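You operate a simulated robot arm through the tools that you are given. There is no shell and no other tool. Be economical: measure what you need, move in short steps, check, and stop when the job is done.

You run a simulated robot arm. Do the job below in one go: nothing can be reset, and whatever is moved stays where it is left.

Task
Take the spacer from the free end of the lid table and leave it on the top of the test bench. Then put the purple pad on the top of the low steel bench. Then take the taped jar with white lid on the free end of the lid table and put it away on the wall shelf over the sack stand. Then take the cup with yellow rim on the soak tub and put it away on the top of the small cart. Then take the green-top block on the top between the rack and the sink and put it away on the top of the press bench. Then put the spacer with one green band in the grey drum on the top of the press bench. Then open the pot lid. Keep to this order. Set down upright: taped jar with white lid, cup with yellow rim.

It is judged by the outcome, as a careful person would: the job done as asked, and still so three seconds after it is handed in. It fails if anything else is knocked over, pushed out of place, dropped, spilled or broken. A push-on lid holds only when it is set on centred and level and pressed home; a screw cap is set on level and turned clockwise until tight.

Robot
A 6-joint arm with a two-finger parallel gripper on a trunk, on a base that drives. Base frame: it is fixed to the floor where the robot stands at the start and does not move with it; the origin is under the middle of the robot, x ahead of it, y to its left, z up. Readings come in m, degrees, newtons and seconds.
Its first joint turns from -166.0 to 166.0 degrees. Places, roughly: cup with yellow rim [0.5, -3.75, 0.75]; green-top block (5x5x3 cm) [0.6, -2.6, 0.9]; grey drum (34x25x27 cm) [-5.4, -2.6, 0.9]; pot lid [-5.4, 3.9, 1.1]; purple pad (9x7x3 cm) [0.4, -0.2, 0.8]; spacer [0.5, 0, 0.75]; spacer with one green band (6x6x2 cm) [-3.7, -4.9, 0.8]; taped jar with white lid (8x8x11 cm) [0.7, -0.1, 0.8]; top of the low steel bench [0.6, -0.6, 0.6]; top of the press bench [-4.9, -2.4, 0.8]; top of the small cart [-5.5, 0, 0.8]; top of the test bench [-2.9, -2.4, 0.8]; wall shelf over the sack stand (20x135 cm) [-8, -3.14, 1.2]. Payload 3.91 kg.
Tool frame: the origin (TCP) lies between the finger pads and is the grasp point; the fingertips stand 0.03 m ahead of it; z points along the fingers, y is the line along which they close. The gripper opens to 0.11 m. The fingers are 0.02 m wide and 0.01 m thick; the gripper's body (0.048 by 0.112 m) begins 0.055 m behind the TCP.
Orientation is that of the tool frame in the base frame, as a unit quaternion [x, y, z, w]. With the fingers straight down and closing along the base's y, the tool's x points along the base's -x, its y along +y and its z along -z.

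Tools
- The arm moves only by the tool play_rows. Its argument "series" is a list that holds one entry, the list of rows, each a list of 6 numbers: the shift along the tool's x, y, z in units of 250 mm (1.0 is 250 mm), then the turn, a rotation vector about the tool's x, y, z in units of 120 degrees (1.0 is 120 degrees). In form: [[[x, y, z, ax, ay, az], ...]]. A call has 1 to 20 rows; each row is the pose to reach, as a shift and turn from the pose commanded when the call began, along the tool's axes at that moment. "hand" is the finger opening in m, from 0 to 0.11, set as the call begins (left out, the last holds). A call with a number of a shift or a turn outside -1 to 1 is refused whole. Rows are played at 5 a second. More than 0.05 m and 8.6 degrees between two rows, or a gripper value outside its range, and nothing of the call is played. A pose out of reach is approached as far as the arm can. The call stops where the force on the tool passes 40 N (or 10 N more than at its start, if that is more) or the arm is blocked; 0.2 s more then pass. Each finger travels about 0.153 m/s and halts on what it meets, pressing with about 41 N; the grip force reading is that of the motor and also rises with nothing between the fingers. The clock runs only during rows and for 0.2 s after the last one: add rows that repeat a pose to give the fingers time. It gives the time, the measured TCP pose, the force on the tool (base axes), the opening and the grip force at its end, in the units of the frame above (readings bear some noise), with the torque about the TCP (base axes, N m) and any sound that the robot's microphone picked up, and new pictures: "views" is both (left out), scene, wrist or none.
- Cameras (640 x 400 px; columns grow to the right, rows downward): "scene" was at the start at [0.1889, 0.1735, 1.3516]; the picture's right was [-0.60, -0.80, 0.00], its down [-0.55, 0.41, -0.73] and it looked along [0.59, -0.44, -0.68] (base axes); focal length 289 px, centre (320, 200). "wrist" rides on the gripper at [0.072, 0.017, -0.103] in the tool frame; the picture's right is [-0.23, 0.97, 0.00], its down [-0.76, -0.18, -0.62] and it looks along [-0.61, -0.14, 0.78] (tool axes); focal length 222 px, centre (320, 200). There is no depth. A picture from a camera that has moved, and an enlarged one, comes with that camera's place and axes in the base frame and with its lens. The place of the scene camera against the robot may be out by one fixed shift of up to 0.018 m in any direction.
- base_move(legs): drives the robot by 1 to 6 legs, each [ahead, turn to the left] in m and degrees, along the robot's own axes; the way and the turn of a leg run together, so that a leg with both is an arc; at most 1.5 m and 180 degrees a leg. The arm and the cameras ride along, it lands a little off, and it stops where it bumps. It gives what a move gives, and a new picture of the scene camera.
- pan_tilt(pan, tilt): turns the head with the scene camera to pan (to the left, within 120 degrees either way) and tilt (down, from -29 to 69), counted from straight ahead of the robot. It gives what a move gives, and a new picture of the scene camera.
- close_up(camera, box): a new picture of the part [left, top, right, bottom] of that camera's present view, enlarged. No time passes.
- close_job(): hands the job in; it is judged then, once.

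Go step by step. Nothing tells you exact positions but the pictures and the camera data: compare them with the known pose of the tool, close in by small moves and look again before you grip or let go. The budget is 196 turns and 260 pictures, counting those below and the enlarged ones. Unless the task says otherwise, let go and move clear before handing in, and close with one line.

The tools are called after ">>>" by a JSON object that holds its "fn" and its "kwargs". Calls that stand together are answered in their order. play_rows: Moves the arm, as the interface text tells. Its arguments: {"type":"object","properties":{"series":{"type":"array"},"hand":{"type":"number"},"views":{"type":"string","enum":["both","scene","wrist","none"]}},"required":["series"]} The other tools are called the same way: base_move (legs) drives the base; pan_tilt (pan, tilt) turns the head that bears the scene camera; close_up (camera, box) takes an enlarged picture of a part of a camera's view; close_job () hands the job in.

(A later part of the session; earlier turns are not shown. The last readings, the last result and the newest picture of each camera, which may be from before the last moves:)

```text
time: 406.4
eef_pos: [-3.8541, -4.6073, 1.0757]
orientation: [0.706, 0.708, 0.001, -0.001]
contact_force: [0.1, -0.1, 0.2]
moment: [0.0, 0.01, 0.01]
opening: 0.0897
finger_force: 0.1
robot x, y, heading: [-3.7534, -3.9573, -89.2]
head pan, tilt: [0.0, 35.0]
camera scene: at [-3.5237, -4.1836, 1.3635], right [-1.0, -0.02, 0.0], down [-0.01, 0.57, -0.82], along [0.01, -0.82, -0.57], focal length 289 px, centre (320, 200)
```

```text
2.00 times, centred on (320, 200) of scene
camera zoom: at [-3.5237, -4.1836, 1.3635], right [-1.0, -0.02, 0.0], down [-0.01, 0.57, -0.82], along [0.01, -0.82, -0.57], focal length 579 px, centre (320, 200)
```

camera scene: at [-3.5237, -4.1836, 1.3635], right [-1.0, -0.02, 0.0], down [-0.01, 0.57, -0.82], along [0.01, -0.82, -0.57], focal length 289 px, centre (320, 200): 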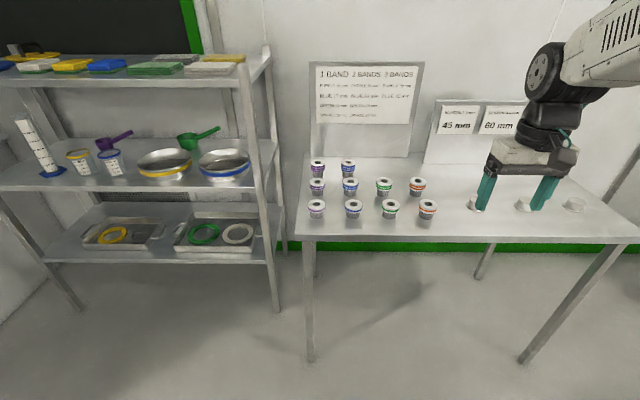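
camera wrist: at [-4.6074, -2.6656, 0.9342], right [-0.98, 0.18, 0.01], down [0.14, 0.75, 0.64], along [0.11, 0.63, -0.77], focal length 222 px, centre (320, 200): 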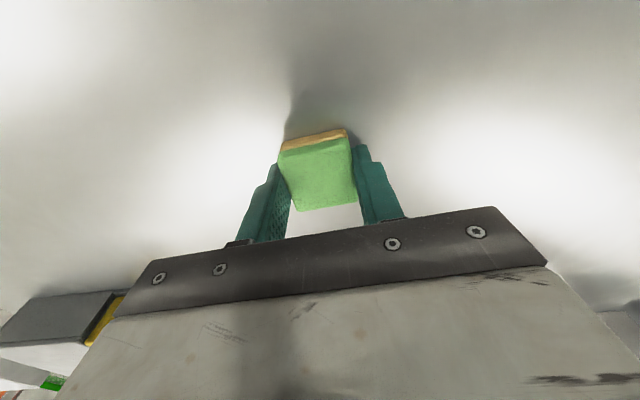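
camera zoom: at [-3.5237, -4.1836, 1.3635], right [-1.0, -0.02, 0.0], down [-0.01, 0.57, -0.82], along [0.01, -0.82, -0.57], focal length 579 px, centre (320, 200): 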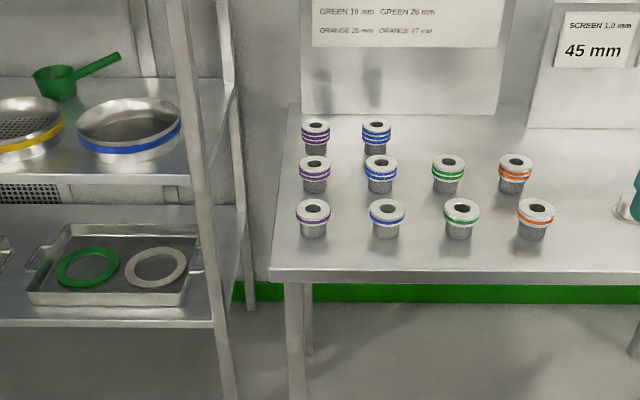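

>>> {"fn": "close_up", "kwargs": {"camera": "scene", "box": [300, 150, 444, 240]}}

>>> {"fn": "close_up", "kwargs": {"camera": "scene", "box": [305, 60, 425, 135]}}

```text
4.44 times, centred on (372, 195) of scene
camera zoom: at [-3.5237, -4.1836, 1.3635], right [-1.0, -0.02, 0.0], down [-0.01, 0.57, -0.82], along [0.01, -0.82, -0.57], focal length 1286 px, centre (89, 222)
```

zoom: 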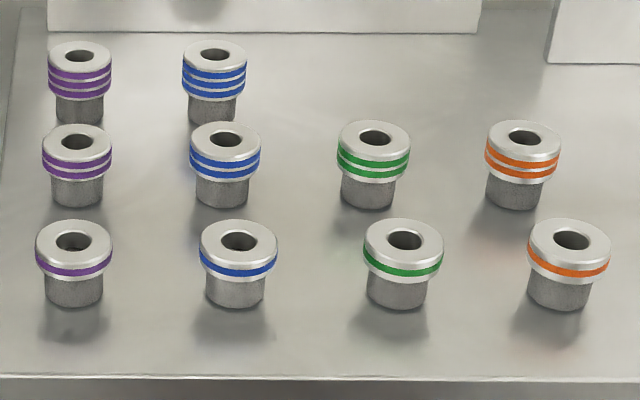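

```text
5.33 times, centred on (365, 98) of scene
camera zoom: at [-3.5237, -4.1836, 1.3635], right [-1.0, -0.02, 0.0], down [-0.01, 0.57, -0.82], along [0.01, -0.82, -0.57], focal length 1543 px, centre (80, 747)
```

zoom: 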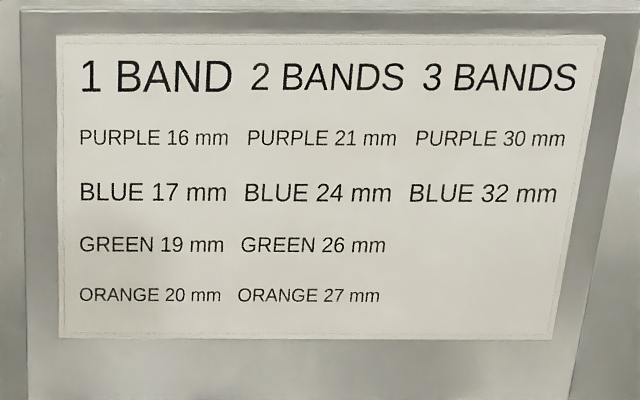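

The one-green-band spacer is in the front row at about (-3.72,-4.94), set on a narrower grey post. I drive 0.25 m closer and put the gripper above it.

>>> {"fn": "base_move", "kwargs": {"legs": [[0.25, 0]]}}

>>> {"fn": "play_rows", "kwargs": {"series": [[[-0.06, 0.1, 0.05, 0, 0, 0], [-0.12, 0.2, 0.1, 0, 0, 0], [-0.18, 0.3, 0.15, 0, 0, 0], [-0.24, 0.4, 0.2, 0, 0, 0], [-0.28, 0.5, 0.2, 0, 0, 0], [-0.28, 0.5, 0.2, 0, 0, 0]]]}}

```text
time: 408.2
eef_pos: [-3.8496, -4.8559, 1.0777]
orientation: [0.705, 0.709, 0.002, -0.002]
contact_force: [-0.6, -0.5, 0.5]
moment: [0.02, -0.03, 0.02]
opening: 0.0901
finger_force: 0.1
robot x, y, heading: [-3.7465, -4.2093, -88.9]
head pan, tilt: [0.0, 35.0]
camera scene: at [-3.5194, -4.4333, 1.3635], right [-1.0, -0.02, 0.0], down [-0.01, 0.57, -0.82], along [0.01, -0.82, -0.57], focal length 289 px, centre (320, 200)
```

scene: 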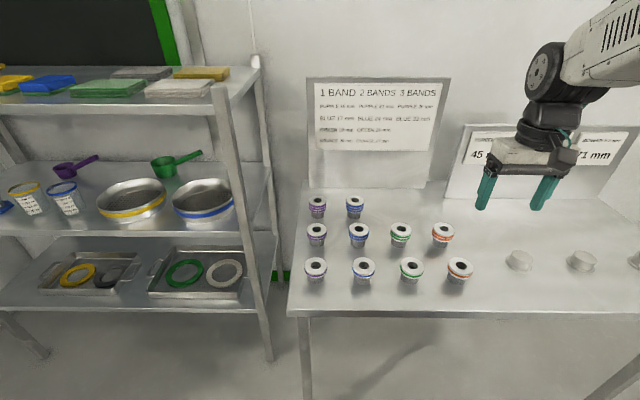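

```text
time: 409.6
eef_pos: [-3.7246, -4.9262, 1.0264]
orientation: [0.705, 0.709, 0.002, -0.001]
contact_force: [-0.5, -0.2, 0.3]
moment: [-0.01, 0.01, 0.01]
opening: 0.0901
finger_force: 0.1
robot x, y, heading: [-3.7492, -4.2094, -88.9]
head pan, tilt: [0.0, 35.0]
camera scene: at [-3.5194, -4.4333, 1.3635], right [-1.0, -0.02, 0.0], down [-0.01, 0.57, -0.82], along [0.01, -0.82, -0.57], focal length 289 px, centre (320, 200)
camera wrist: at [-3.7082, -4.8531, 1.1312], right [0.97, -0.22, 0.0], down [-0.17, -0.76, 0.62], along [-0.14, -0.6, -0.78], focal length 222 px, centre (320, 200)
```

scene: 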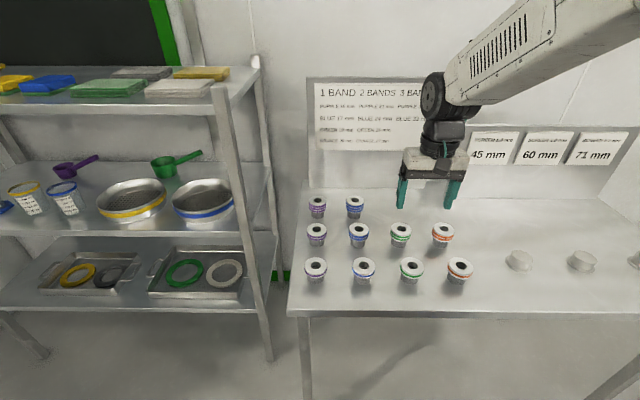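
wrist: 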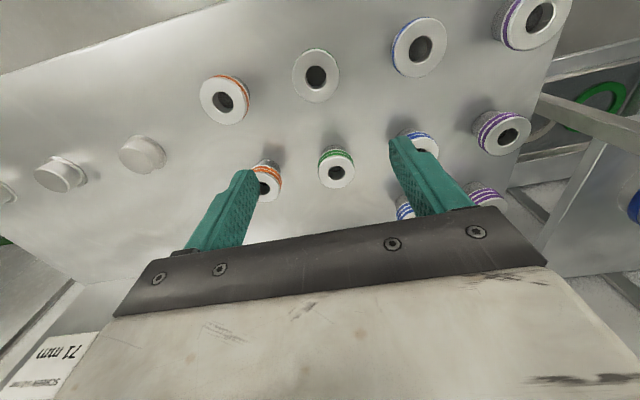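

In the wrist picture the one-green-band spacer is at (316,75), near (-3.724,-4.90). I shift toward it and step down for another look.

>>> {"fn": "play_rows", "kwargs": {"series": [[[0.06, 0, 0.1, 0, 0, 0], [0.11, 0, 0.2, 0, 0, 0], [0.11, 0, 0.28, 0, 0, 0], [0.11, 0, 0.28, 0, 0, 0]]], "views": "wrist"}}

```text
time: 410.6
eef_pos: [-3.7251, -4.8975, 0.9587]
orientation: [0.706, 0.709, 0.001, -0.001]
contact_force: [0.3, 0.8, -0.2]
moment: [0.0, -0.01, 0.03]
opening: 0.0898
finger_force: 0.1
robot x, y, heading: [-3.7512, -4.2065, -88.6]
head pan, tilt: [0.0, 35.0]
camera wrist: at [-3.7083, -4.8255, 1.0632], right [0.97, -0.22, 0.0], down [-0.17, -0.76, 0.62], along [-0.14, -0.6, -0.78], focal length 222 px, centre (320, 200)
```

wrist: 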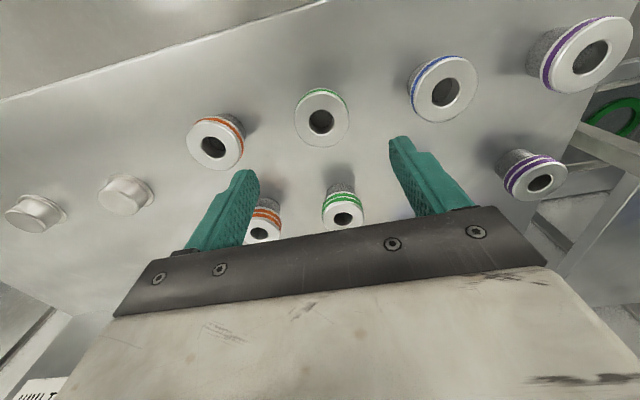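

Target (-3.723,-4.895), top at 0.852; gripper is aligned. I descend around the disc and close.

>>> {"fn": "play_rows", "kwargs": {"series": [[[0, 0.004, 0.12, 0, 0, 0], [-0.004, 0.004, 0.24, 0, 0, 0], [-0.004, 0.004, 0.36, 0, 0, 0], [-0.004, 0.004, 0.46, 0, 0, 0], [-0.004, 0.004, 0.46, 0, 0, 0]]], "views": "wrist"}}

```text
time: 411.8
eef_pos: [-3.7245, -4.8981, 0.8421]
orientation: [0.705, 0.709, 0.001, -0.001]
contact_force: [0.1, -0.4, -0.6]
moment: [-0.01, 0.0, 0.0]
opening: 0.09
finger_force: 0.0
robot x, y, heading: [-3.7516, -4.2063, -88.8]
head pan, tilt: [0.0, 35.0]
camera wrist: at [-3.7076, -4.8257, 0.9456], right [0.97, -0.22, 0.0], down [-0.17, -0.76, 0.62], along [-0.14, -0.6, -0.78], focal length 222 px, centre (320, 200)
```

wrist: 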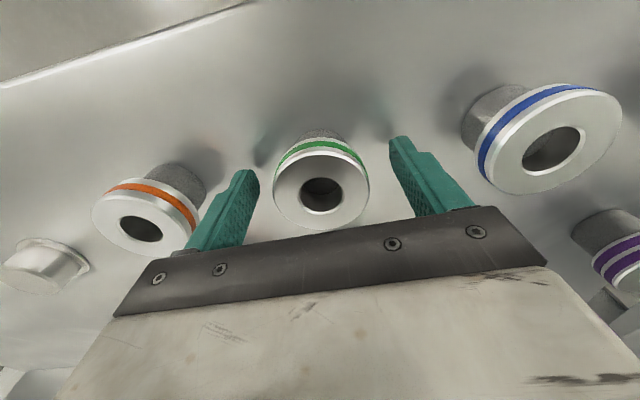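

One green band confirmed between the fingers. I close and lift straight up.

>>> {"fn": "play_rows", "kwargs": {"series": [[[0.02, 0, 0, 0, 0, 0], [0.02, 0, 0, 0, 0, 0], [0.02, 0, 0, 0, 0, 0], [0.02, 0, 0, 0, 0, 0]]], "hand": 0.035, "views": "wrist"}}

>>> {"fn": "play_rows", "kwargs": {"series": [[[0, 0, -0.04, 0, 0, 0], [0, 0, -0.08, 0, 0, 0], [0, 0, -0.14, 0, 0, 0], [0, 0, -0.22, 0, 0, 0], [0, 0, -0.34, 0, 0, 0], [0, 0, -0.5, 0, 0, 0], [0, 0, -0.66, 0, 0, 0], [0, 0, -0.82, 0, 0, 0], [0, 0, -1.0, 0, 0, 0]]], "views": "both"}}

```text
time: 412.8
eef_pos: [-3.7244, -4.8942, 0.8407]
orientation: [0.705, 0.709, 0.001, -0.002]
contact_force: [-0.1, -0.8, 0.3]
moment: [0.02, -0.02, 0.03]
opening: 0.0534
finger_force: 40.4
robot x, y, heading: [-3.7535, -4.202, -89.1]
head pan, tilt: [0.0, 35.0]
camera wrist: at [-3.7071, -4.8209, 0.9456], right [0.97, -0.22, 0.0], down [-0.17, -0.76, 0.62], along [-0.14, -0.6, -0.78], focal length 222 px, centre (320, 200)
```

wrist: 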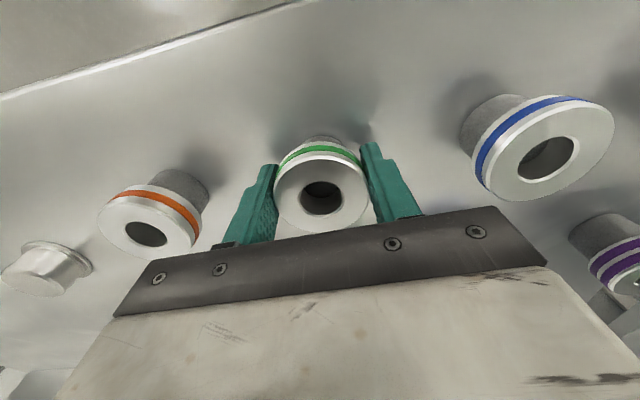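

```text
time: 414.8
eef_pos: [-3.7248, -4.8936, 1.0935]
orientation: [0.705, 0.709, 0.002, -0.002]
contact_force: [0.0, -0.4, -1.0]
moment: [0.01, 0.02, 0.01]
opening: 0.0534
finger_force: 41.0
robot x, y, heading: [-3.7527, -4.206, -89.0]
head pan, tilt: [0.0, 35.0]
camera scene: at [-3.5194, -4.4336, 1.3634], right [-1.0, -0.02, 0.0], down [-0.01, 0.57, -0.82], along [0.01, -0.82, -0.57], focal length 289 px, centre (320, 200)
camera wrist: at [-3.7075, -4.8209, 1.1976], right [0.97, -0.22, 0.0], down [-0.17, -0.77, 0.62], along [-0.14, -0.6, -0.78], focal length 222 px, centre (320, 200)
```

scene: 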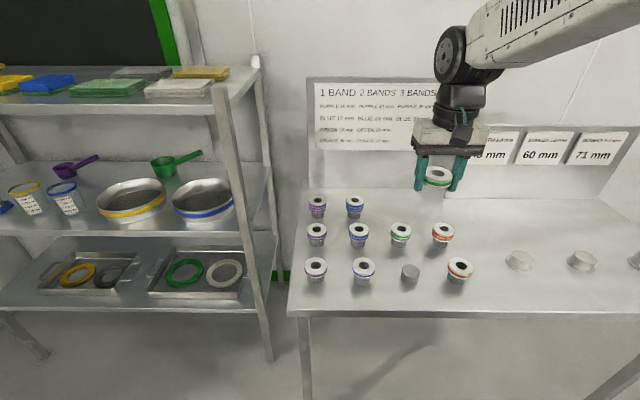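
wrist: 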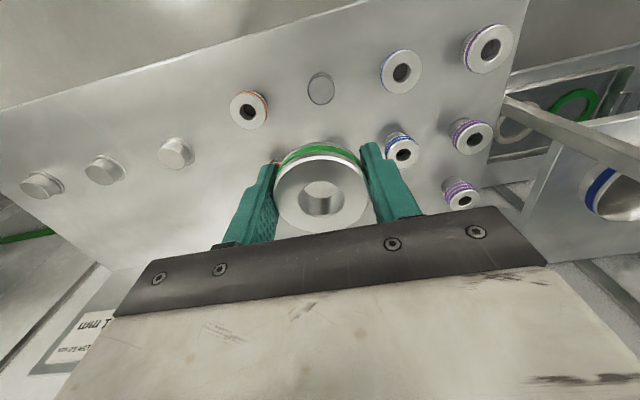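

The green-banded spacer is off its post. I raise the arm, back away and drive to stand south of the drum.

>>> {"fn": "play_rows", "kwargs": {"series": [[[0.05, 0, -0.16, 0, 0, 0], [0.1, 0, -0.32, 0, 0, 0], [0.16, 0, -0.48, 0, 0, 0], [0.22, 0, -0.64, 0, 0, 0], [0.28, 0, -0.8, 0, 0, 0], [0.32, 0, -0.88, 0, 0, 0]]], "views": "none"}}

>>> {"fn": "base_move", "kwargs": {"legs": [[-0.5, 0], [0, -100], [0.8, 0], [0.8, 0], [0, -81]]}}

>>> {"fn": "pan_tilt", "kwargs": {"pan": -10, "tilt": 35}}

```text
time: 416.2
eef_pos: [-3.7237, -4.8147, 1.3129]
orientation: [0.705, 0.709, 0.002, -0.002]
contact_force: [0.6, -0.1, -1.0]
moment: [0.0, 0.02, -0.01]
opening: 0.0531
finger_force: 41.0
robot x, y, heading: [-3.7511, -4.2065, -89.2]
head pan, tilt: [0.0, 35.0]
```

```text
time: 434.6
eef_pos: [-5.3647, -2.8326, 1.3136]
orientation: [0.71, -0.705, 0.001, 0.002]
contact_force: [-0.5, -0.7, -1.0]
moment: [0.0, 0.0, 0.0]
opening: 0.053
finger_force: 40.4
robot x, y, heading: [-5.334, -3.4371, 90.9]
head pan, tilt: [0.0, 35.0]
camera scene: at [-5.5823, -3.2384, 1.3635], right [1.0, 0.02, 0.0], down [0.01, -0.57, -0.82], along [-0.02, 0.82, -0.57], focal length 289 px, centre (320, 200)
```

scene: 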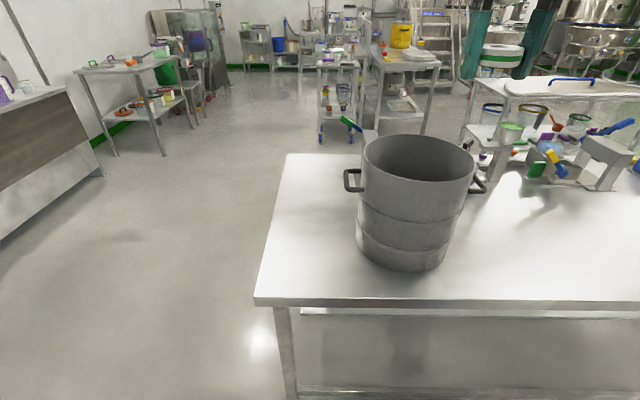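

```text
time: 435.3
eef_pos: [-5.3637, -2.8334, 1.3127]
orientation: [0.71, -0.705, 0.001, 0.001]
contact_force: [0.0, -0.7, -0.7]
moment: [0.0, -0.01, -0.01]
opening: 0.0535
finger_force: 41.1
robot x, y, heading: [-5.3335, -3.4398, 90.9]
head pan, tilt: [-10.0, 35.0]
camera scene: at [-5.5671, -3.2395, 1.3635], right [0.99, -0.15, 0.0], down [-0.09, -0.57, -0.82], along [0.13, 0.81, -0.57], focal length 289 px, centre (320, 200)
```

scene: 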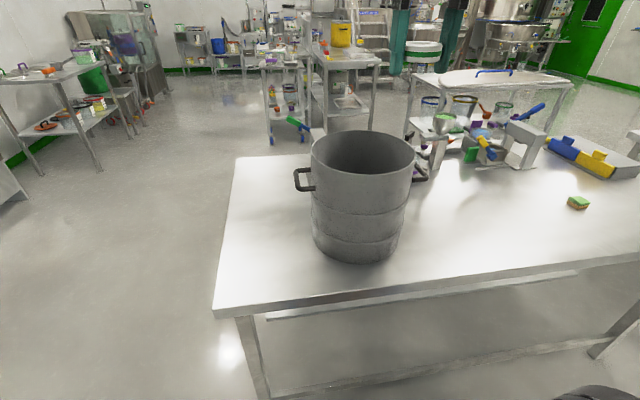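

Drum centre about (-5.385,-2.655), rim z≈1.075, ~24 cm wide. I move above it and look in with the wrist camera.

>>> {"fn": "play_rows", "kwargs": {"series": [[[-0.16, 0.02, 0, 0, 0, 0], [-0.32, 0.04, 0, 0, 0, 0], [-0.48, 0.06, 0, 0, 0, 0], [-0.64, 0.08, 0, 0, 0, 0], [-0.712, 0.08, 0, 0, 0, 0], [-0.712, 0.08, 0, 0, 0, 0]]]}}

```text
time: 436.7
eef_pos: [-5.3848, -2.6546, 1.3126]
orientation: [0.709, -0.705, 0.001, 0.002]
contact_force: [0.3, 0.0, -0.5]
moment: [-0.03, -0.02, 0.01]
opening: 0.0533
finger_force: 40.5
robot x, y, heading: [-5.3353, -3.4385, 91.2]
head pan, tilt: [-10.0, 35.0]
camera scene: at [-5.5671, -3.2395, 1.3635], right [0.99, -0.15, 0.0], down [-0.09, -0.57, -0.82], along [0.13, 0.81, -0.57], focal length 289 px, centre (320, 200)
camera wrist: at [-5.402, -2.7267, 1.4173], right [-0.98, 0.22, 0.0], down [0.17, 0.77, 0.62], along [0.14, 0.6, -0.78], focal length 222 px, centre (320, 200)
```

scene: 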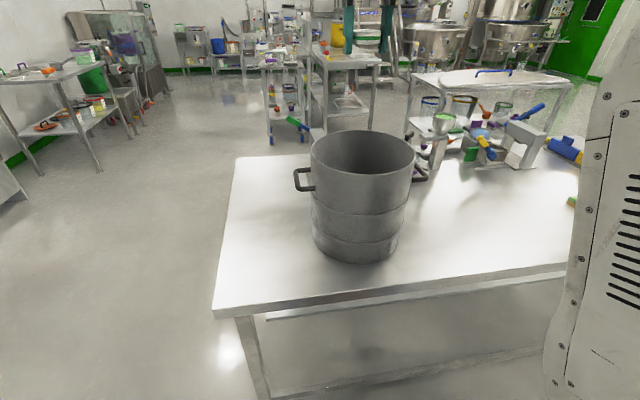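
wrist: 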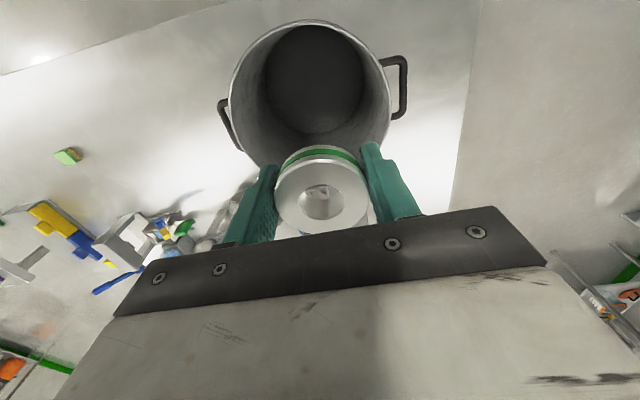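

Drum is empty and centred at (-5.37,-2.652). I lower into it in stages, watching clearance.

>>> {"fn": "play_rows", "kwargs": {"series": [[[0, -0.06, 0.12, 0, 0, 0], [0, -0.06, 0.28, 0, 0, 0], [0, -0.06, 0.44, 0, 0, 0], [0, -0.06, 0.6, 0, 0, 0], [0, -0.06, 0.76, 0, 0, 0], [0, -0.06, 0.92, 0, 0, 0], [0, -0.06, 1.0, 0, 0, 0], [0, -0.06, 1.0, 0, 0, 0]]]}}

```text
time: 438.5
eef_pos: [-5.3694, -2.6572, 1.0621]
orientation: [0.71, -0.704, 0.001, 0.001]
contact_force: [-0.5, -0.1, -0.2]
moment: [0.01, 0.0, 0.01]
opening: 0.0534
finger_force: 40.8
robot x, y, heading: [-5.3334, -3.4384, 91.0]
head pan, tilt: [-10.0, 35.0]
camera scene: at [-5.5671, -3.2395, 1.3635], right [0.99, -0.15, 0.0], down [-0.09, -0.57, -0.82], along [0.13, 0.81, -0.57], focal length 289 px, centre (320, 200)
camera wrist: at [-5.3871, -2.7277, 1.1674], right [-0.98, 0.22, 0.0], down [0.17, 0.77, 0.62], along [0.14, 0.6, -0.78], focal length 222 px, centre (320, 200)
```

scene: 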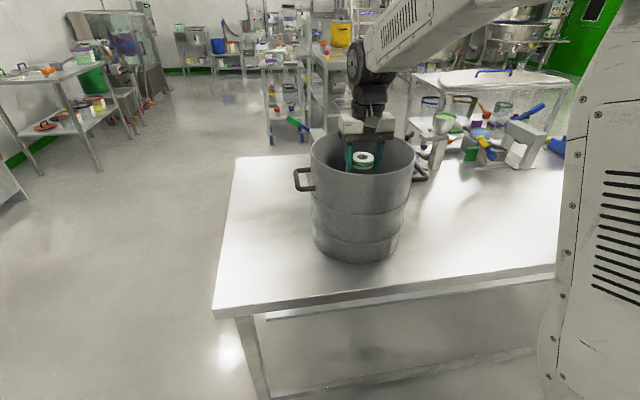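
wrist: 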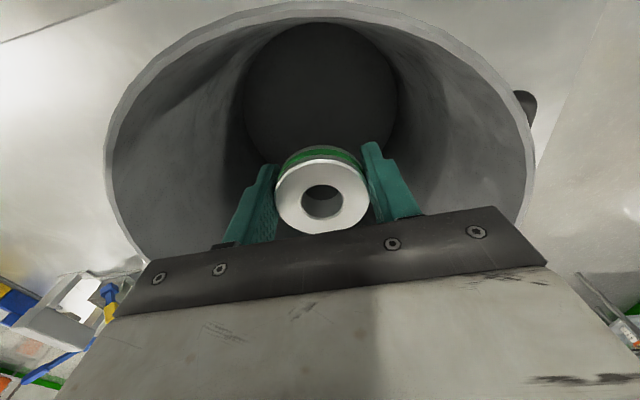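

>>> {"fn": "play_rows", "kwargs": {"series": [[[0, 0, 0.12, 0, 0, 0], [0, 0, 0.24, 0, 0, 0], [0, 0, 0.36, 0, 0, 0], [0, 0, 0.48, 0, 0, 0], [0, 0, 0.53, 0, 0, 0]]]}}

```text
time: 439.4
eef_pos: [-5.3703, -2.6542, 0.9696]
orientation: [0.709, -0.705, -0.002, -0.001]
contact_force: [-0.6, -2.4, 12.0]
moment: [-0.75, 0.27, 0.04]
opening: 0.0532
finger_force: 41.0
robot x, y, heading: [-5.3375, -3.4414, 91.2]
head pan, tilt: [-10.0, 35.0]
stopped in row 4: the force on the tool passed its limit at 67 N (the readings are from after the stop); the commanded pose is now the measured one
camera scene: at [-5.5671, -3.2399, 1.3635], right [0.99, -0.15, 0.0], down [-0.09, -0.57, -0.82], along [0.13, 0.81, -0.57], focal length 289 px, centre (320, 200)
camera wrist: at [-5.3871, -2.727, 1.0736], right [-0.98, 0.22, 0.0], down [0.17, 0.76, 0.62], along [0.14, 0.61, -0.78], focal length 222 px, centre (320, 200)
```

scene: 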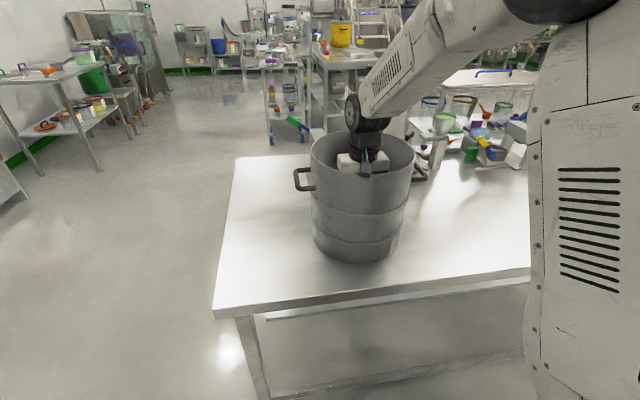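
wrist: 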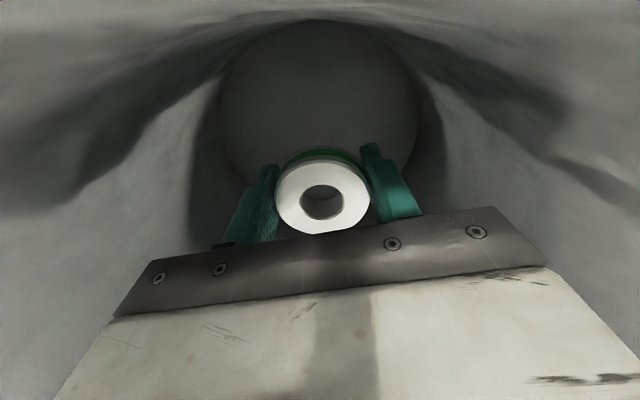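

The contact was about 6 cm on the robot side of the TCP, likely the wrist camera housing against the drum's near rim; the drum has not moved. I go up a little, shift 4 cm toward the far side and go down again gently.

>>> {"fn": "play_rows", "kwargs": {"series": [[[0, 0, -0.1, 0, 0.004, 0], [-0.08, 0, -0.12, 0, 0.004, 0], [-0.16, 0, -0.12, 0, 0.004, 0], [-0.16, 0, -0.06, 0, 0.004, 0], [-0.16, 0, 0, 0, 0.004, 0], [-0.16, 0, 0.04, 0, 0.004, 0], [-0.16, 0, 0.08, 0, 0.004, 0], [-0.16, 0, 0.12, 0, 0.004, 0], [-0.16, 0, 0.16, 0, 0.004, 0]]]}}

```text
time: 441.4
eef_pos: [-5.3701, -2.6155, 0.9282]
orientation: [0.71, -0.705, 0.003, 0.003]
contact_force: [0.1, 0.2, -0.9]
moment: [0.02, -0.01, 0.0]
opening: 0.0531
finger_force: 41.2
robot x, y, heading: [-5.3379, -3.4402, 91.1]
head pan, tilt: [-10.0, 35.0]
camera scene: at [-5.5671, -3.2394, 1.3635], right [0.99, -0.15, 0.0], down [-0.09, -0.57, -0.82], along [0.13, 0.81, -0.57], focal length 289 px, centre (320, 200)
camera wrist: at [-5.3871, -2.6862, 1.0335], right [-0.98, 0.22, 0.0], down [0.17, 0.77, 0.62], along [0.14, 0.6, -0.79], focal length 222 px, centre (320, 200)
```

scene: 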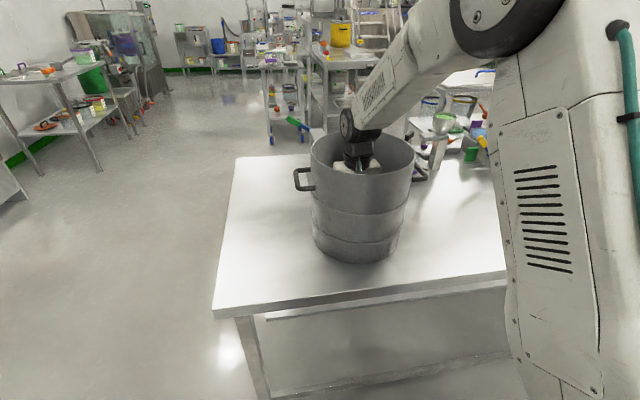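
wrist: 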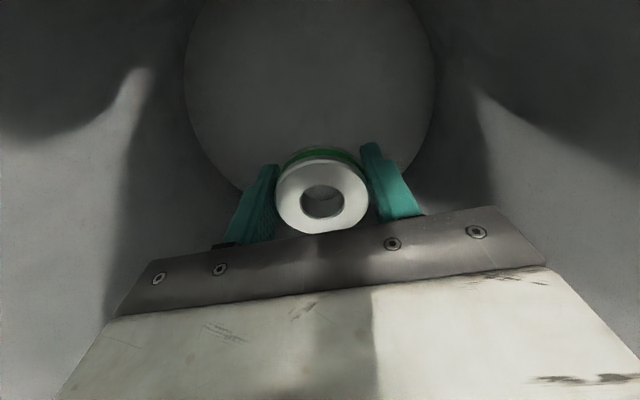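

>>> {"fn": "play_rows", "kwargs": {"series": [[[0, 0, 0.03, 0, 0, 0], [0, 0, 0.06, 0, 0, 0], [0, 0, 0.09, 0, 0, 0], [0, 0, 0.12, 0, 0, 0]]]}}

```text
time: 442.4
eef_pos: [-5.3706, -2.6149, 0.897]
orientation: [0.71, -0.705, 0.003, 0.003]
contact_force: [-0.4, 0.0, -0.9]
moment: [-0.01, 0.01, 0.0]
opening: 0.0533
finger_force: 40.9
robot x, y, heading: [-5.3351, -3.4415, 90.9]
head pan, tilt: [-10.0, 35.0]
camera scene: at [-5.5671, -3.2394, 1.3635], right [0.99, -0.15, 0.0], down [-0.09, -0.57, -0.82], along [0.13, 0.81, -0.57], focal length 289 px, centre (320, 200)
camera wrist: at [-5.3873, -2.6862, 1.0026], right [-0.98, 0.22, 0.0], down [0.17, 0.77, 0.62], along [0.14, 0.6, -0.79], focal length 222 px, centre (320, 200)
```

scene: 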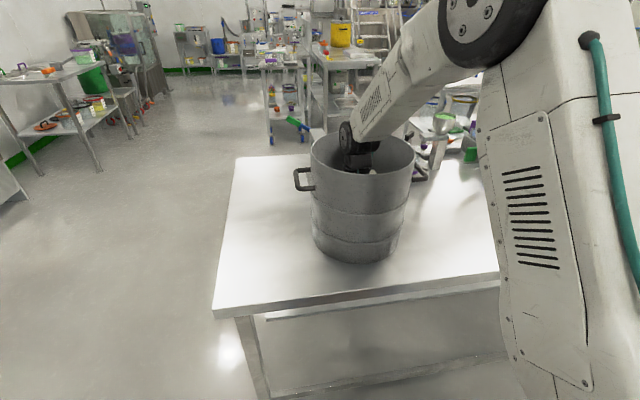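
wrist: 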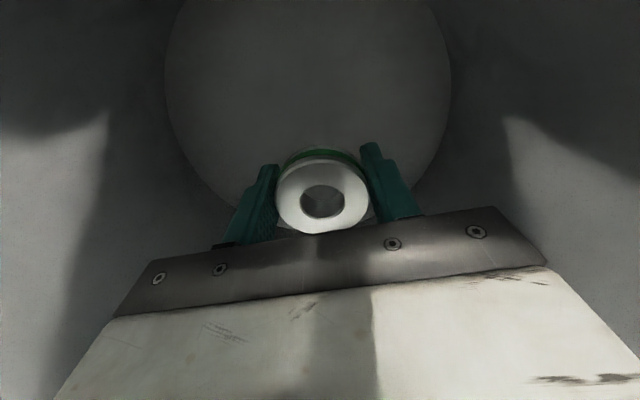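

>>> {"fn": "play_rows", "kwargs": {"series": [[[0, 0, 0.02, 0, 0, 0], [0, 0, 0.04, 0, 0, 0], [0, 0, 0.06, 0, 0, 0], [0, 0, 0.08, 0, 0, 0], [0, 0, 0.1, 0, 0, 0], [0, 0, 0.12, 0, 0, 0], [0, 0, 0.14, 0, 0, 0], [0, 0, 0.16, 0, 0, 0]]]}}

```text
time: 444.2
eef_pos: [-5.3716, -2.6154, 0.8571]
orientation: [0.71, -0.705, 0.002, 0.004]
contact_force: [0.0, 1.0, -1.2]
moment: [0.02, 0.0, 0.0]
opening: 0.0532
finger_force: 40.7
robot x, y, heading: [-5.3355, -3.4393, 91.0]
head pan, tilt: [-10.0, 35.0]
camera scene: at [-5.5671, -3.2394, 1.3635], right [0.99, -0.15, 0.0], down [-0.09, -0.57, -0.82], along [0.13, 0.81, -0.57], focal length 289 px, centre (320, 200)
camera wrist: at [-5.3873, -2.686, 0.9623], right [-0.98, 0.22, 0.0], down [0.17, 0.77, 0.62], along [0.14, 0.6, -0.79], focal length 222 px, centre (320, 200)
```

scene: 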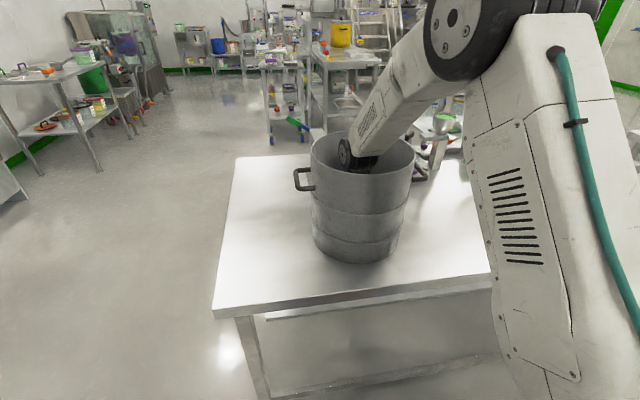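
wrist: 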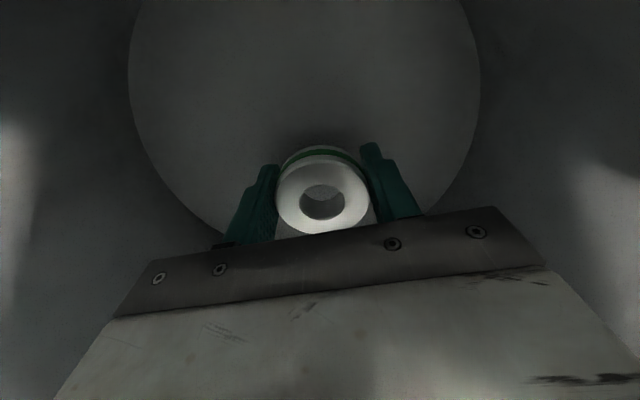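

>>> {"fn": "play_rows", "kwargs": {"series": [[[0, 0, 0.012, 0, 0, 0], [0, 0, 0.024, 0, 0, 0], [0, 0, 0.036, 0, 0, 0], [0, 0, 0.044, 0, 0, 0], [0, 0, 0.052, 0, 0, 0]]], "views": "scene"}}

```text
time: 445.4
eef_pos: [-5.3708, -2.615, 0.8448]
orientation: [0.709, -0.705, 0.002, 0.004]
contact_force: [-0.1, 0.7, -0.1]
moment: [0.02, 0.01, 0.03]
opening: 0.0529
finger_force: 41.2
robot x, y, heading: [-5.3363, -3.4417, 91.2]
head pan, tilt: [-10.0, 35.0]
camera scene: at [-5.5671, -3.2394, 1.3635], right [0.99, -0.15, 0.0], down [-0.09, -0.57, -0.82], along [0.13, 0.81, -0.57], focal length 289 px, centre (320, 200)
```

scene: 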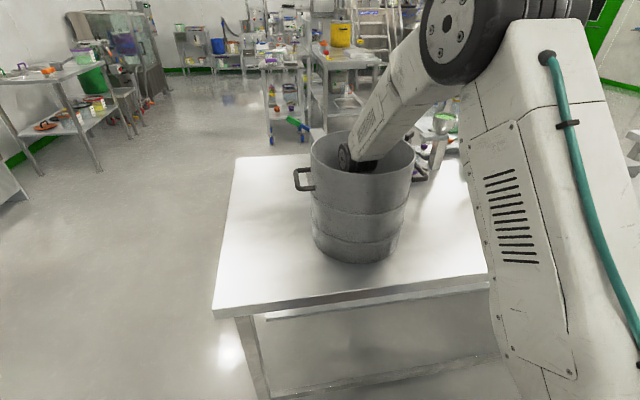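

Fingertips are ~1 cm off the drum's floor. I open and rise straight out.

>>> {"fn": "play_rows", "kwargs": {"series": [[[0, 0, 0, 0, 0, 0], [0, 0, 0, 0, 0, 0], [0, 0, 0, 0, 0, 0]]], "hand": 0.085, "views": "wrist"}}

>>> {"fn": "play_rows", "kwargs": {"series": [[[0, 0, -0.08, 0, 0, 0], [0, 0, -0.2, 0, 0, 0], [0, 0, -0.34, 0, 0, 0], [0, 0, -0.5, 0, 0, 0], [0, 0, -0.66, 0, 0, 0], [0, 0, -0.82, 0, 0, 0], [0, 0, -1.0, 0, 0, 0]]], "views": "none"}}

>>> {"fn": "play_rows", "kwargs": {"series": [[[0, 0, -0.18, 0, 0, 0], [0, 0, -0.36, 0, 0, 0], [0, 0, -0.54, 0, 0, 0], [0, 0, -0.72, 0, 0, 0], [0.05, 0, -0.88, 0, 0, 0], [0.2, 0, -0.96, 0, 0, 0], [0.38, 0, -1.0, 0, 0, 0], [0.56, 0, -1.0, 0, 0, 0], [0.74, 0, -1.0, 0, 0, 0], [0.9, 0, -1.0, 0, 0, 0]]], "views": "both"}}

```text
time: 446.2
eef_pos: [-5.3716, -2.6156, 0.8465]
orientation: [0.71, -0.704, 0.002, 0.004]
contact_force: [0.7, -0.5, -0.2]
moment: [0.02, -0.01, -0.02]
opening: 0.0847
finger_force: 0.1
robot x, y, heading: [-5.338, -3.4412, 91.1]
head pan, tilt: [-10.0, 35.0]
camera wrist: at [-5.3875, -2.6866, 0.9502], right [-0.98, 0.22, 0.0], down [0.17, 0.77, 0.62], along [0.14, 0.6, -0.79], focal length 222 px, centre (320, 200)
```

wrist: 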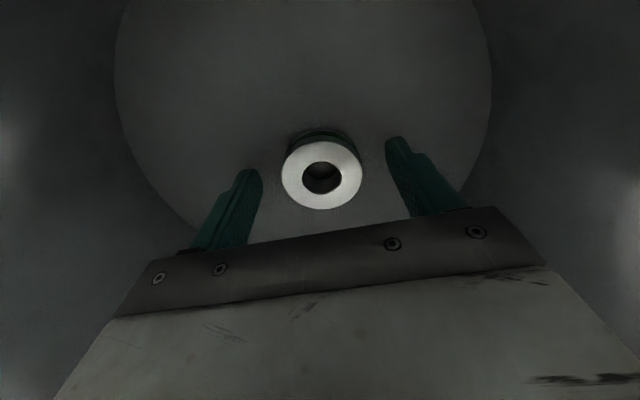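

```text
time: 447.9
eef_pos: [-5.3712, -2.6134, 1.0956]
orientation: [0.71, -0.705, 0.002, 0.005]
contact_force: [1.2, 0.7, -0.2]
moment: [-0.04, 0.04, 0.0]
opening: 0.085
finger_force: 0.0
robot x, y, heading: [-5.3365, -3.4382, 91.2]
head pan, tilt: [-10.0, 35.0]
```

```text
time: 450.1
eef_pos: [-5.3688, -2.835, 1.3465]
orientation: [0.71, -0.704, 0.004, 0.004]
contact_force: [-0.3, 0.5, -0.5]
moment: [-0.05, -0.01, -0.01]
opening: 0.0851
finger_force: 0.0
robot x, y, heading: [-5.3374, -3.4412, 91.1]
head pan, tilt: [-10.0, 35.0]
camera scene: at [-5.5671, -3.2388, 1.3634], right [0.99, -0.15, 0.0], down [-0.09, -0.57, -0.82], along [0.13, 0.81, -0.57], focal length 289 px, centre (320, 200)
camera wrist: at [-5.3855, -2.9059, 1.4518], right [-0.98, 0.22, 0.0], down [0.17, 0.77, 0.62], along [0.14, 0.6, -0.79], focal length 222 px, centre (320, 200)
```

scene: 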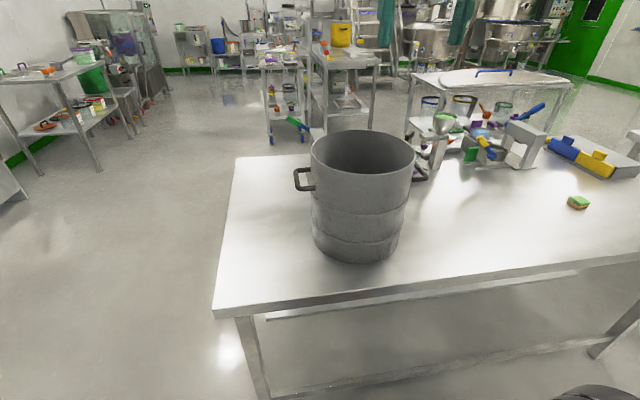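
wrist: 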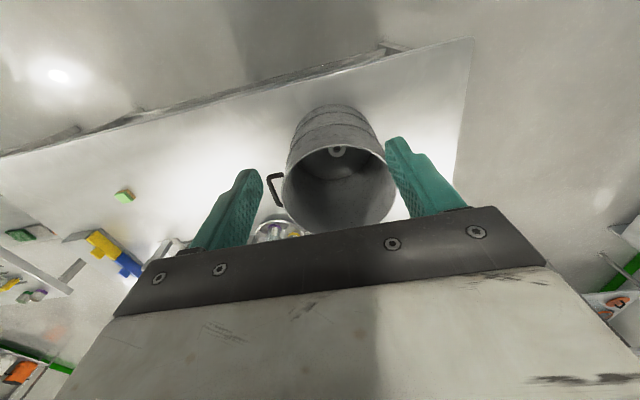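

The spacer lies in the drum. Last is the pot lid near (-5.4,3.9,1.1): I drive west then north up the aisle at x≈-6.45.

>>> {"fn": "base_move", "kwargs": {"legs": [[0, 89], [1.1, 0], [0, -90], [1.3, 0], [1.3, 0], [1.2, 0]]}}

>>> {"fn": "pan_tilt", "kwargs": {"pan": -15, "tilt": 15}}

```text
time: 481.1
eef_pos: [-6.4144, 0.9709, 1.3476]
orientation: [-0.697, 0.717, -0.003, -0.003]
contact_force: [-0.7, -0.4, 0.5]
moment: [-0.01, 0.0, -0.02]
opening: 0.0851
finger_force: 0.0
robot x, y, heading: [-6.4, 0.3632, 89.0]
head pan, tilt: [-10.0, 35.0]
camera scene: at [-6.6265, 0.574, 1.3635], right [0.98, -0.19, 0.0], down [-0.11, -0.56, -0.82], along [0.16, 0.8, -0.57], focal length 289 px, centre (320, 200)
```

scene: 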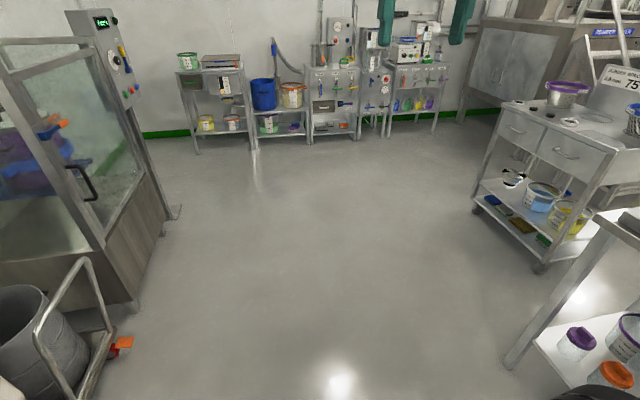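

```text
time: 481.9
eef_pos: [-6.4145, 0.9719, 1.3486]
orientation: [-0.697, 0.717, -0.002, -0.004]
contact_force: [-0.5, -0.2, 0.0]
moment: [0.01, -0.02, 0.02]
opening: 0.0848
finger_force: 0.0
robot x, y, heading: [-6.4024, 0.3647, 89.0]
head pan, tilt: [-15.0, 15.0]
camera scene: at [-6.6176, 0.5773, 1.3954], right [0.96, -0.28, 0.0], down [-0.07, -0.25, -0.97], along [0.27, 0.93, -0.26], focal length 289 px, centre (320, 200)
```

scene: 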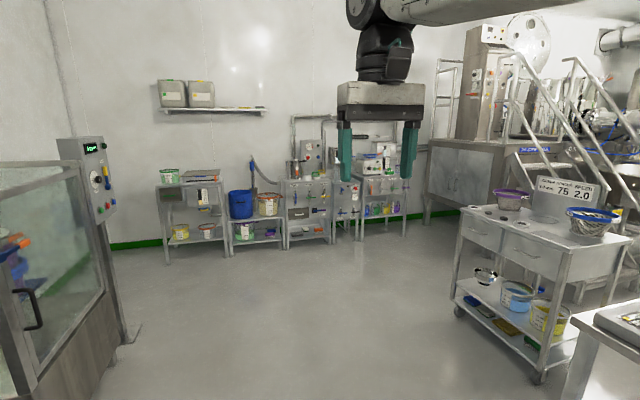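

>>> {"fn": "base_move", "kwargs": {"legs": [[1.2, 0]]}}

>>> {"fn": "close_up", "kwargs": {"camera": "scene", "box": [260, 60, 460, 260]}}

```text
time: 487.9
eef_pos: [-6.3807, 2.1467, 1.3476]
orientation: [-0.693, 0.721, -0.003, -0.003]
contact_force: [0.2, 0.1, -0.1]
moment: [-0.03, -0.02, 0.01]
opening: 0.0849
finger_force: 0.0
robot x, y, heading: [-6.3742, 1.543, 88.1]
head pan, tilt: [-15.0, 15.0]
camera scene: at [-6.588, 1.7545, 1.3955], right [0.96, -0.29, 0.0], down [-0.07, -0.25, -0.97], along [0.28, 0.93, -0.26], focal length 289 px, centre (320, 200)
```

scene: 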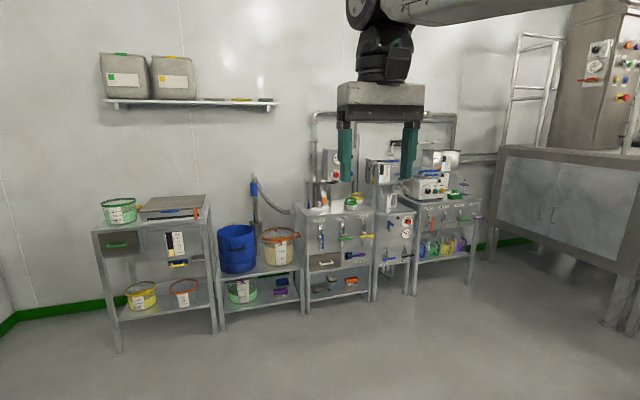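

```text
2.00 times, centred on (360, 160) of scene
camera zoom: at [-6.588, 1.7545, 1.3955], right [0.96, -0.29, 0.0], down [-0.07, -0.25, -0.97], along [0.28, 0.93, -0.26], focal length 579 px, centre (240, 280)
```

zoom: 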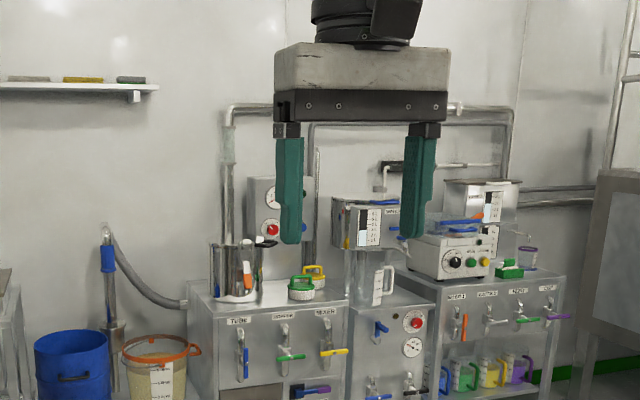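

>>> {"fn": "base_move", "kwargs": {"legs": [[0, -30], [1.1, 0], [0, 32]]}}

>>> {"fn": "pan_tilt", "kwargs": {"pan": 0, "tilt": 20}}

```text
time: 496.6
eef_pos: [-5.8301, 3.0915, 1.348]
orientation: [0.709, -0.705, 0.003, 0.004]
contact_force: [0.0, -0.2, -0.2]
moment: [-0.04, -0.02, -0.03]
opening: 0.0848
finger_force: 0.0
robot x, y, heading: [-5.7951, 2.4882, 90.8]
head pan, tilt: [-15.0, 15.0]
camera scene: at [-6.0203, 2.6914, 1.3955], right [0.97, -0.24, 0.0], down [-0.06, -0.25, -0.97], along [0.23, 0.94, -0.26], focal length 289 px, centre (320, 200)
```

scene: 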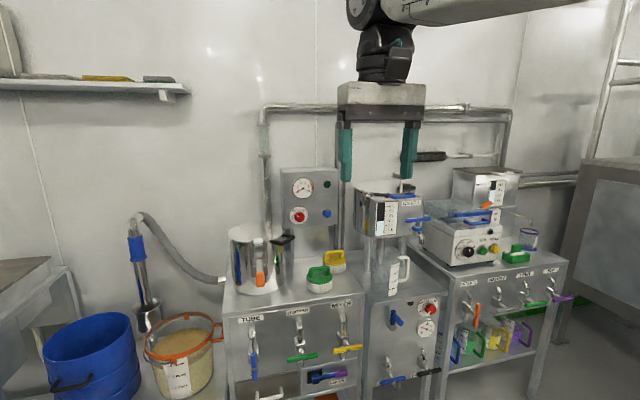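

```text
time: 497.4
eef_pos: [-5.8308, 3.0922, 1.3473]
orientation: [0.709, -0.705, 0.002, 0.003]
contact_force: [-0.4, 0.2, 0.3]
moment: [0.02, 0.0, 0.03]
opening: 0.0851
finger_force: 0.0
robot x, y, heading: [-5.8009, 2.4868, 90.9]
head pan, tilt: [0.0, 20.0]
camera scene: at [-6.0445, 2.6939, 1.3873], right [1.0, 0.02, 0.0], down [0.01, -0.34, -0.94], along [-0.02, 0.94, -0.34], focal length 289 px, centre (320, 200)
```

scene: 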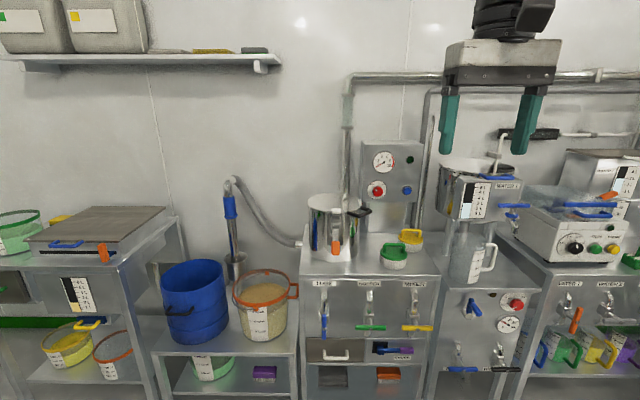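

>>> {"fn": "close_up", "kwargs": {"camera": "scene", "box": [400, 100, 560, 300]}}

>>> {"fn": "close_up", "kwargs": {"camera": "scene", "box": [420, 130, 560, 230]}}

```text
2.00 times, centred on (480, 200) of scene
camera zoom: at [-6.0445, 2.6939, 1.3873], right [1.0, 0.02, 0.0], down [0.01, -0.34, -0.94], along [-0.02, 0.94, -0.34], focal length 579 px, centre (0, 200)
```

zoom: 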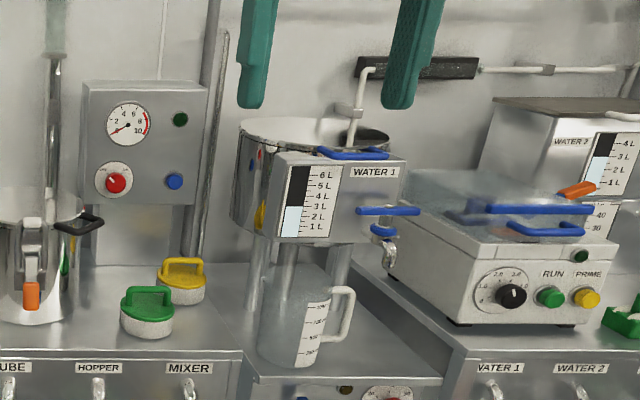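

```text
4.00 times, centred on (490, 180) of scene
camera zoom: at [-6.0445, 2.6939, 1.3873], right [1.0, 0.02, 0.0], down [0.01, -0.34, -0.94], along [-0.02, 0.94, -0.34], focal length 1157 px, centre (-360, 280)
```

zoom: 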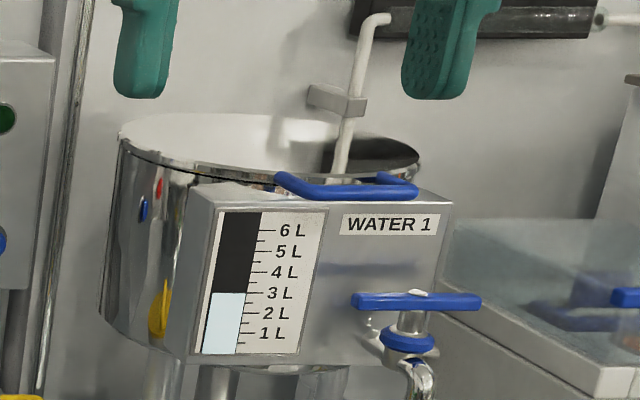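

The pot lid belongs to the "WATER 1" vessel: lid centre ≈(-5.39,3.915), a blue handle at its front edge. I drive closer for a steeper view.

>>> {"fn": "base_move", "kwargs": {"legs": [[0, -35], [0.52, 0], [0, 34.5]]}}

>>> {"fn": "pan_tilt", "kwargs": {"pan": -5, "tilt": 28}}

>>> {"fn": "close_up", "kwargs": {"camera": "scene", "box": [280, 80, 520, 230]}}

```text
time: 503.8
eef_pos: [-5.5277, 3.5279, 1.3463]
orientation: [-0.706, 0.709, -0.003, -0.004]
contact_force: [-0.2, 0.8, -0.6]
moment: [0.0, 0.01, -0.01]
opening: 0.085
finger_force: 0.0
robot x, y, heading: [-5.4993, 2.9225, 90.6]
head pan, tilt: [0.0, 20.0]
camera scene: at [-5.7461, 3.1303, 1.3873], right [1.0, 0.01, 0.0], down [0.0, -0.34, -0.94], along [-0.01, 0.94, -0.34], focal length 289 px, centre (320, 200)
```

scene: 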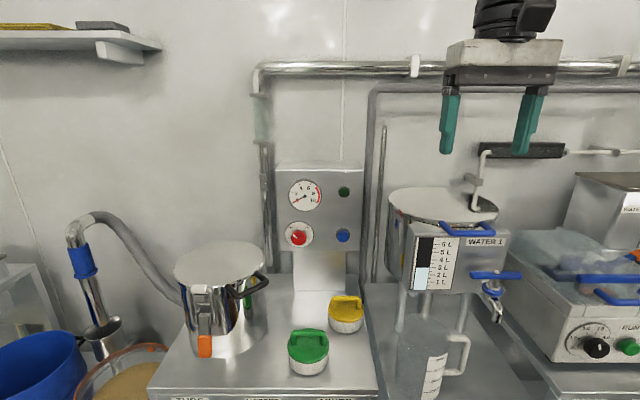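

```text
time: 504.5
eef_pos: [-5.5276, 3.5264, 1.3484]
orientation: [-0.706, 0.708, -0.003, -0.005]
contact_force: [0.5, -0.3, 1.3]
moment: [-0.01, -0.02, -0.01]
opening: 0.0849
finger_force: 0.0
robot x, y, heading: [-5.5002, 2.9196, 90.8]
head pan, tilt: [-5.0, 28.0]
camera scene: at [-5.7381, 3.1281, 1.3745], right [1.0, -0.08, 0.0], down [-0.04, -0.47, -0.88], along [0.07, 0.88, -0.47], focal length 289 px, centre (320, 200)
```

scene: 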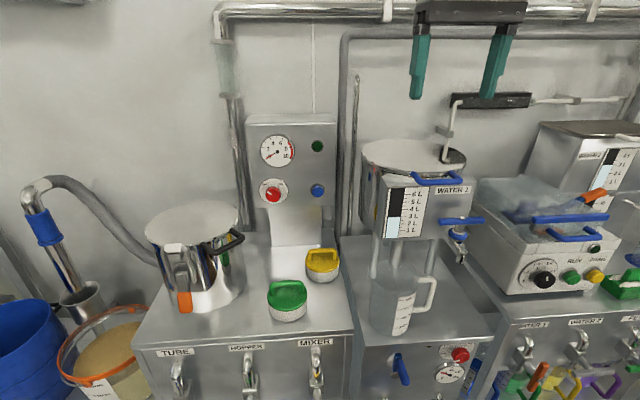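

```text
2.67 times, centred on (400, 155) of scene
camera zoom: at [-5.7381, 3.1281, 1.3745], right [1.0, -0.08, 0.0], down [-0.04, -0.47, -0.88], along [0.07, 0.88, -0.47], focal length 771 px, centre (107, 320)
```

zoom: 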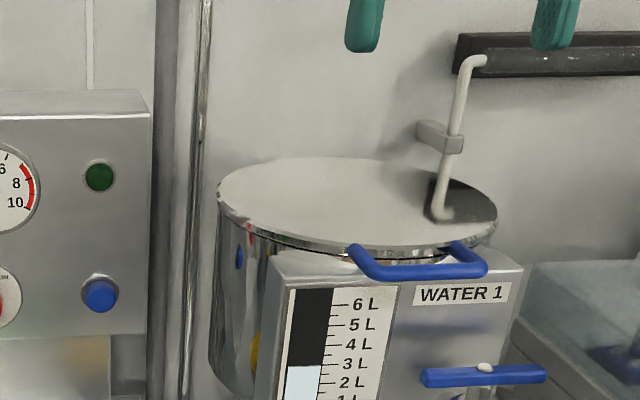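

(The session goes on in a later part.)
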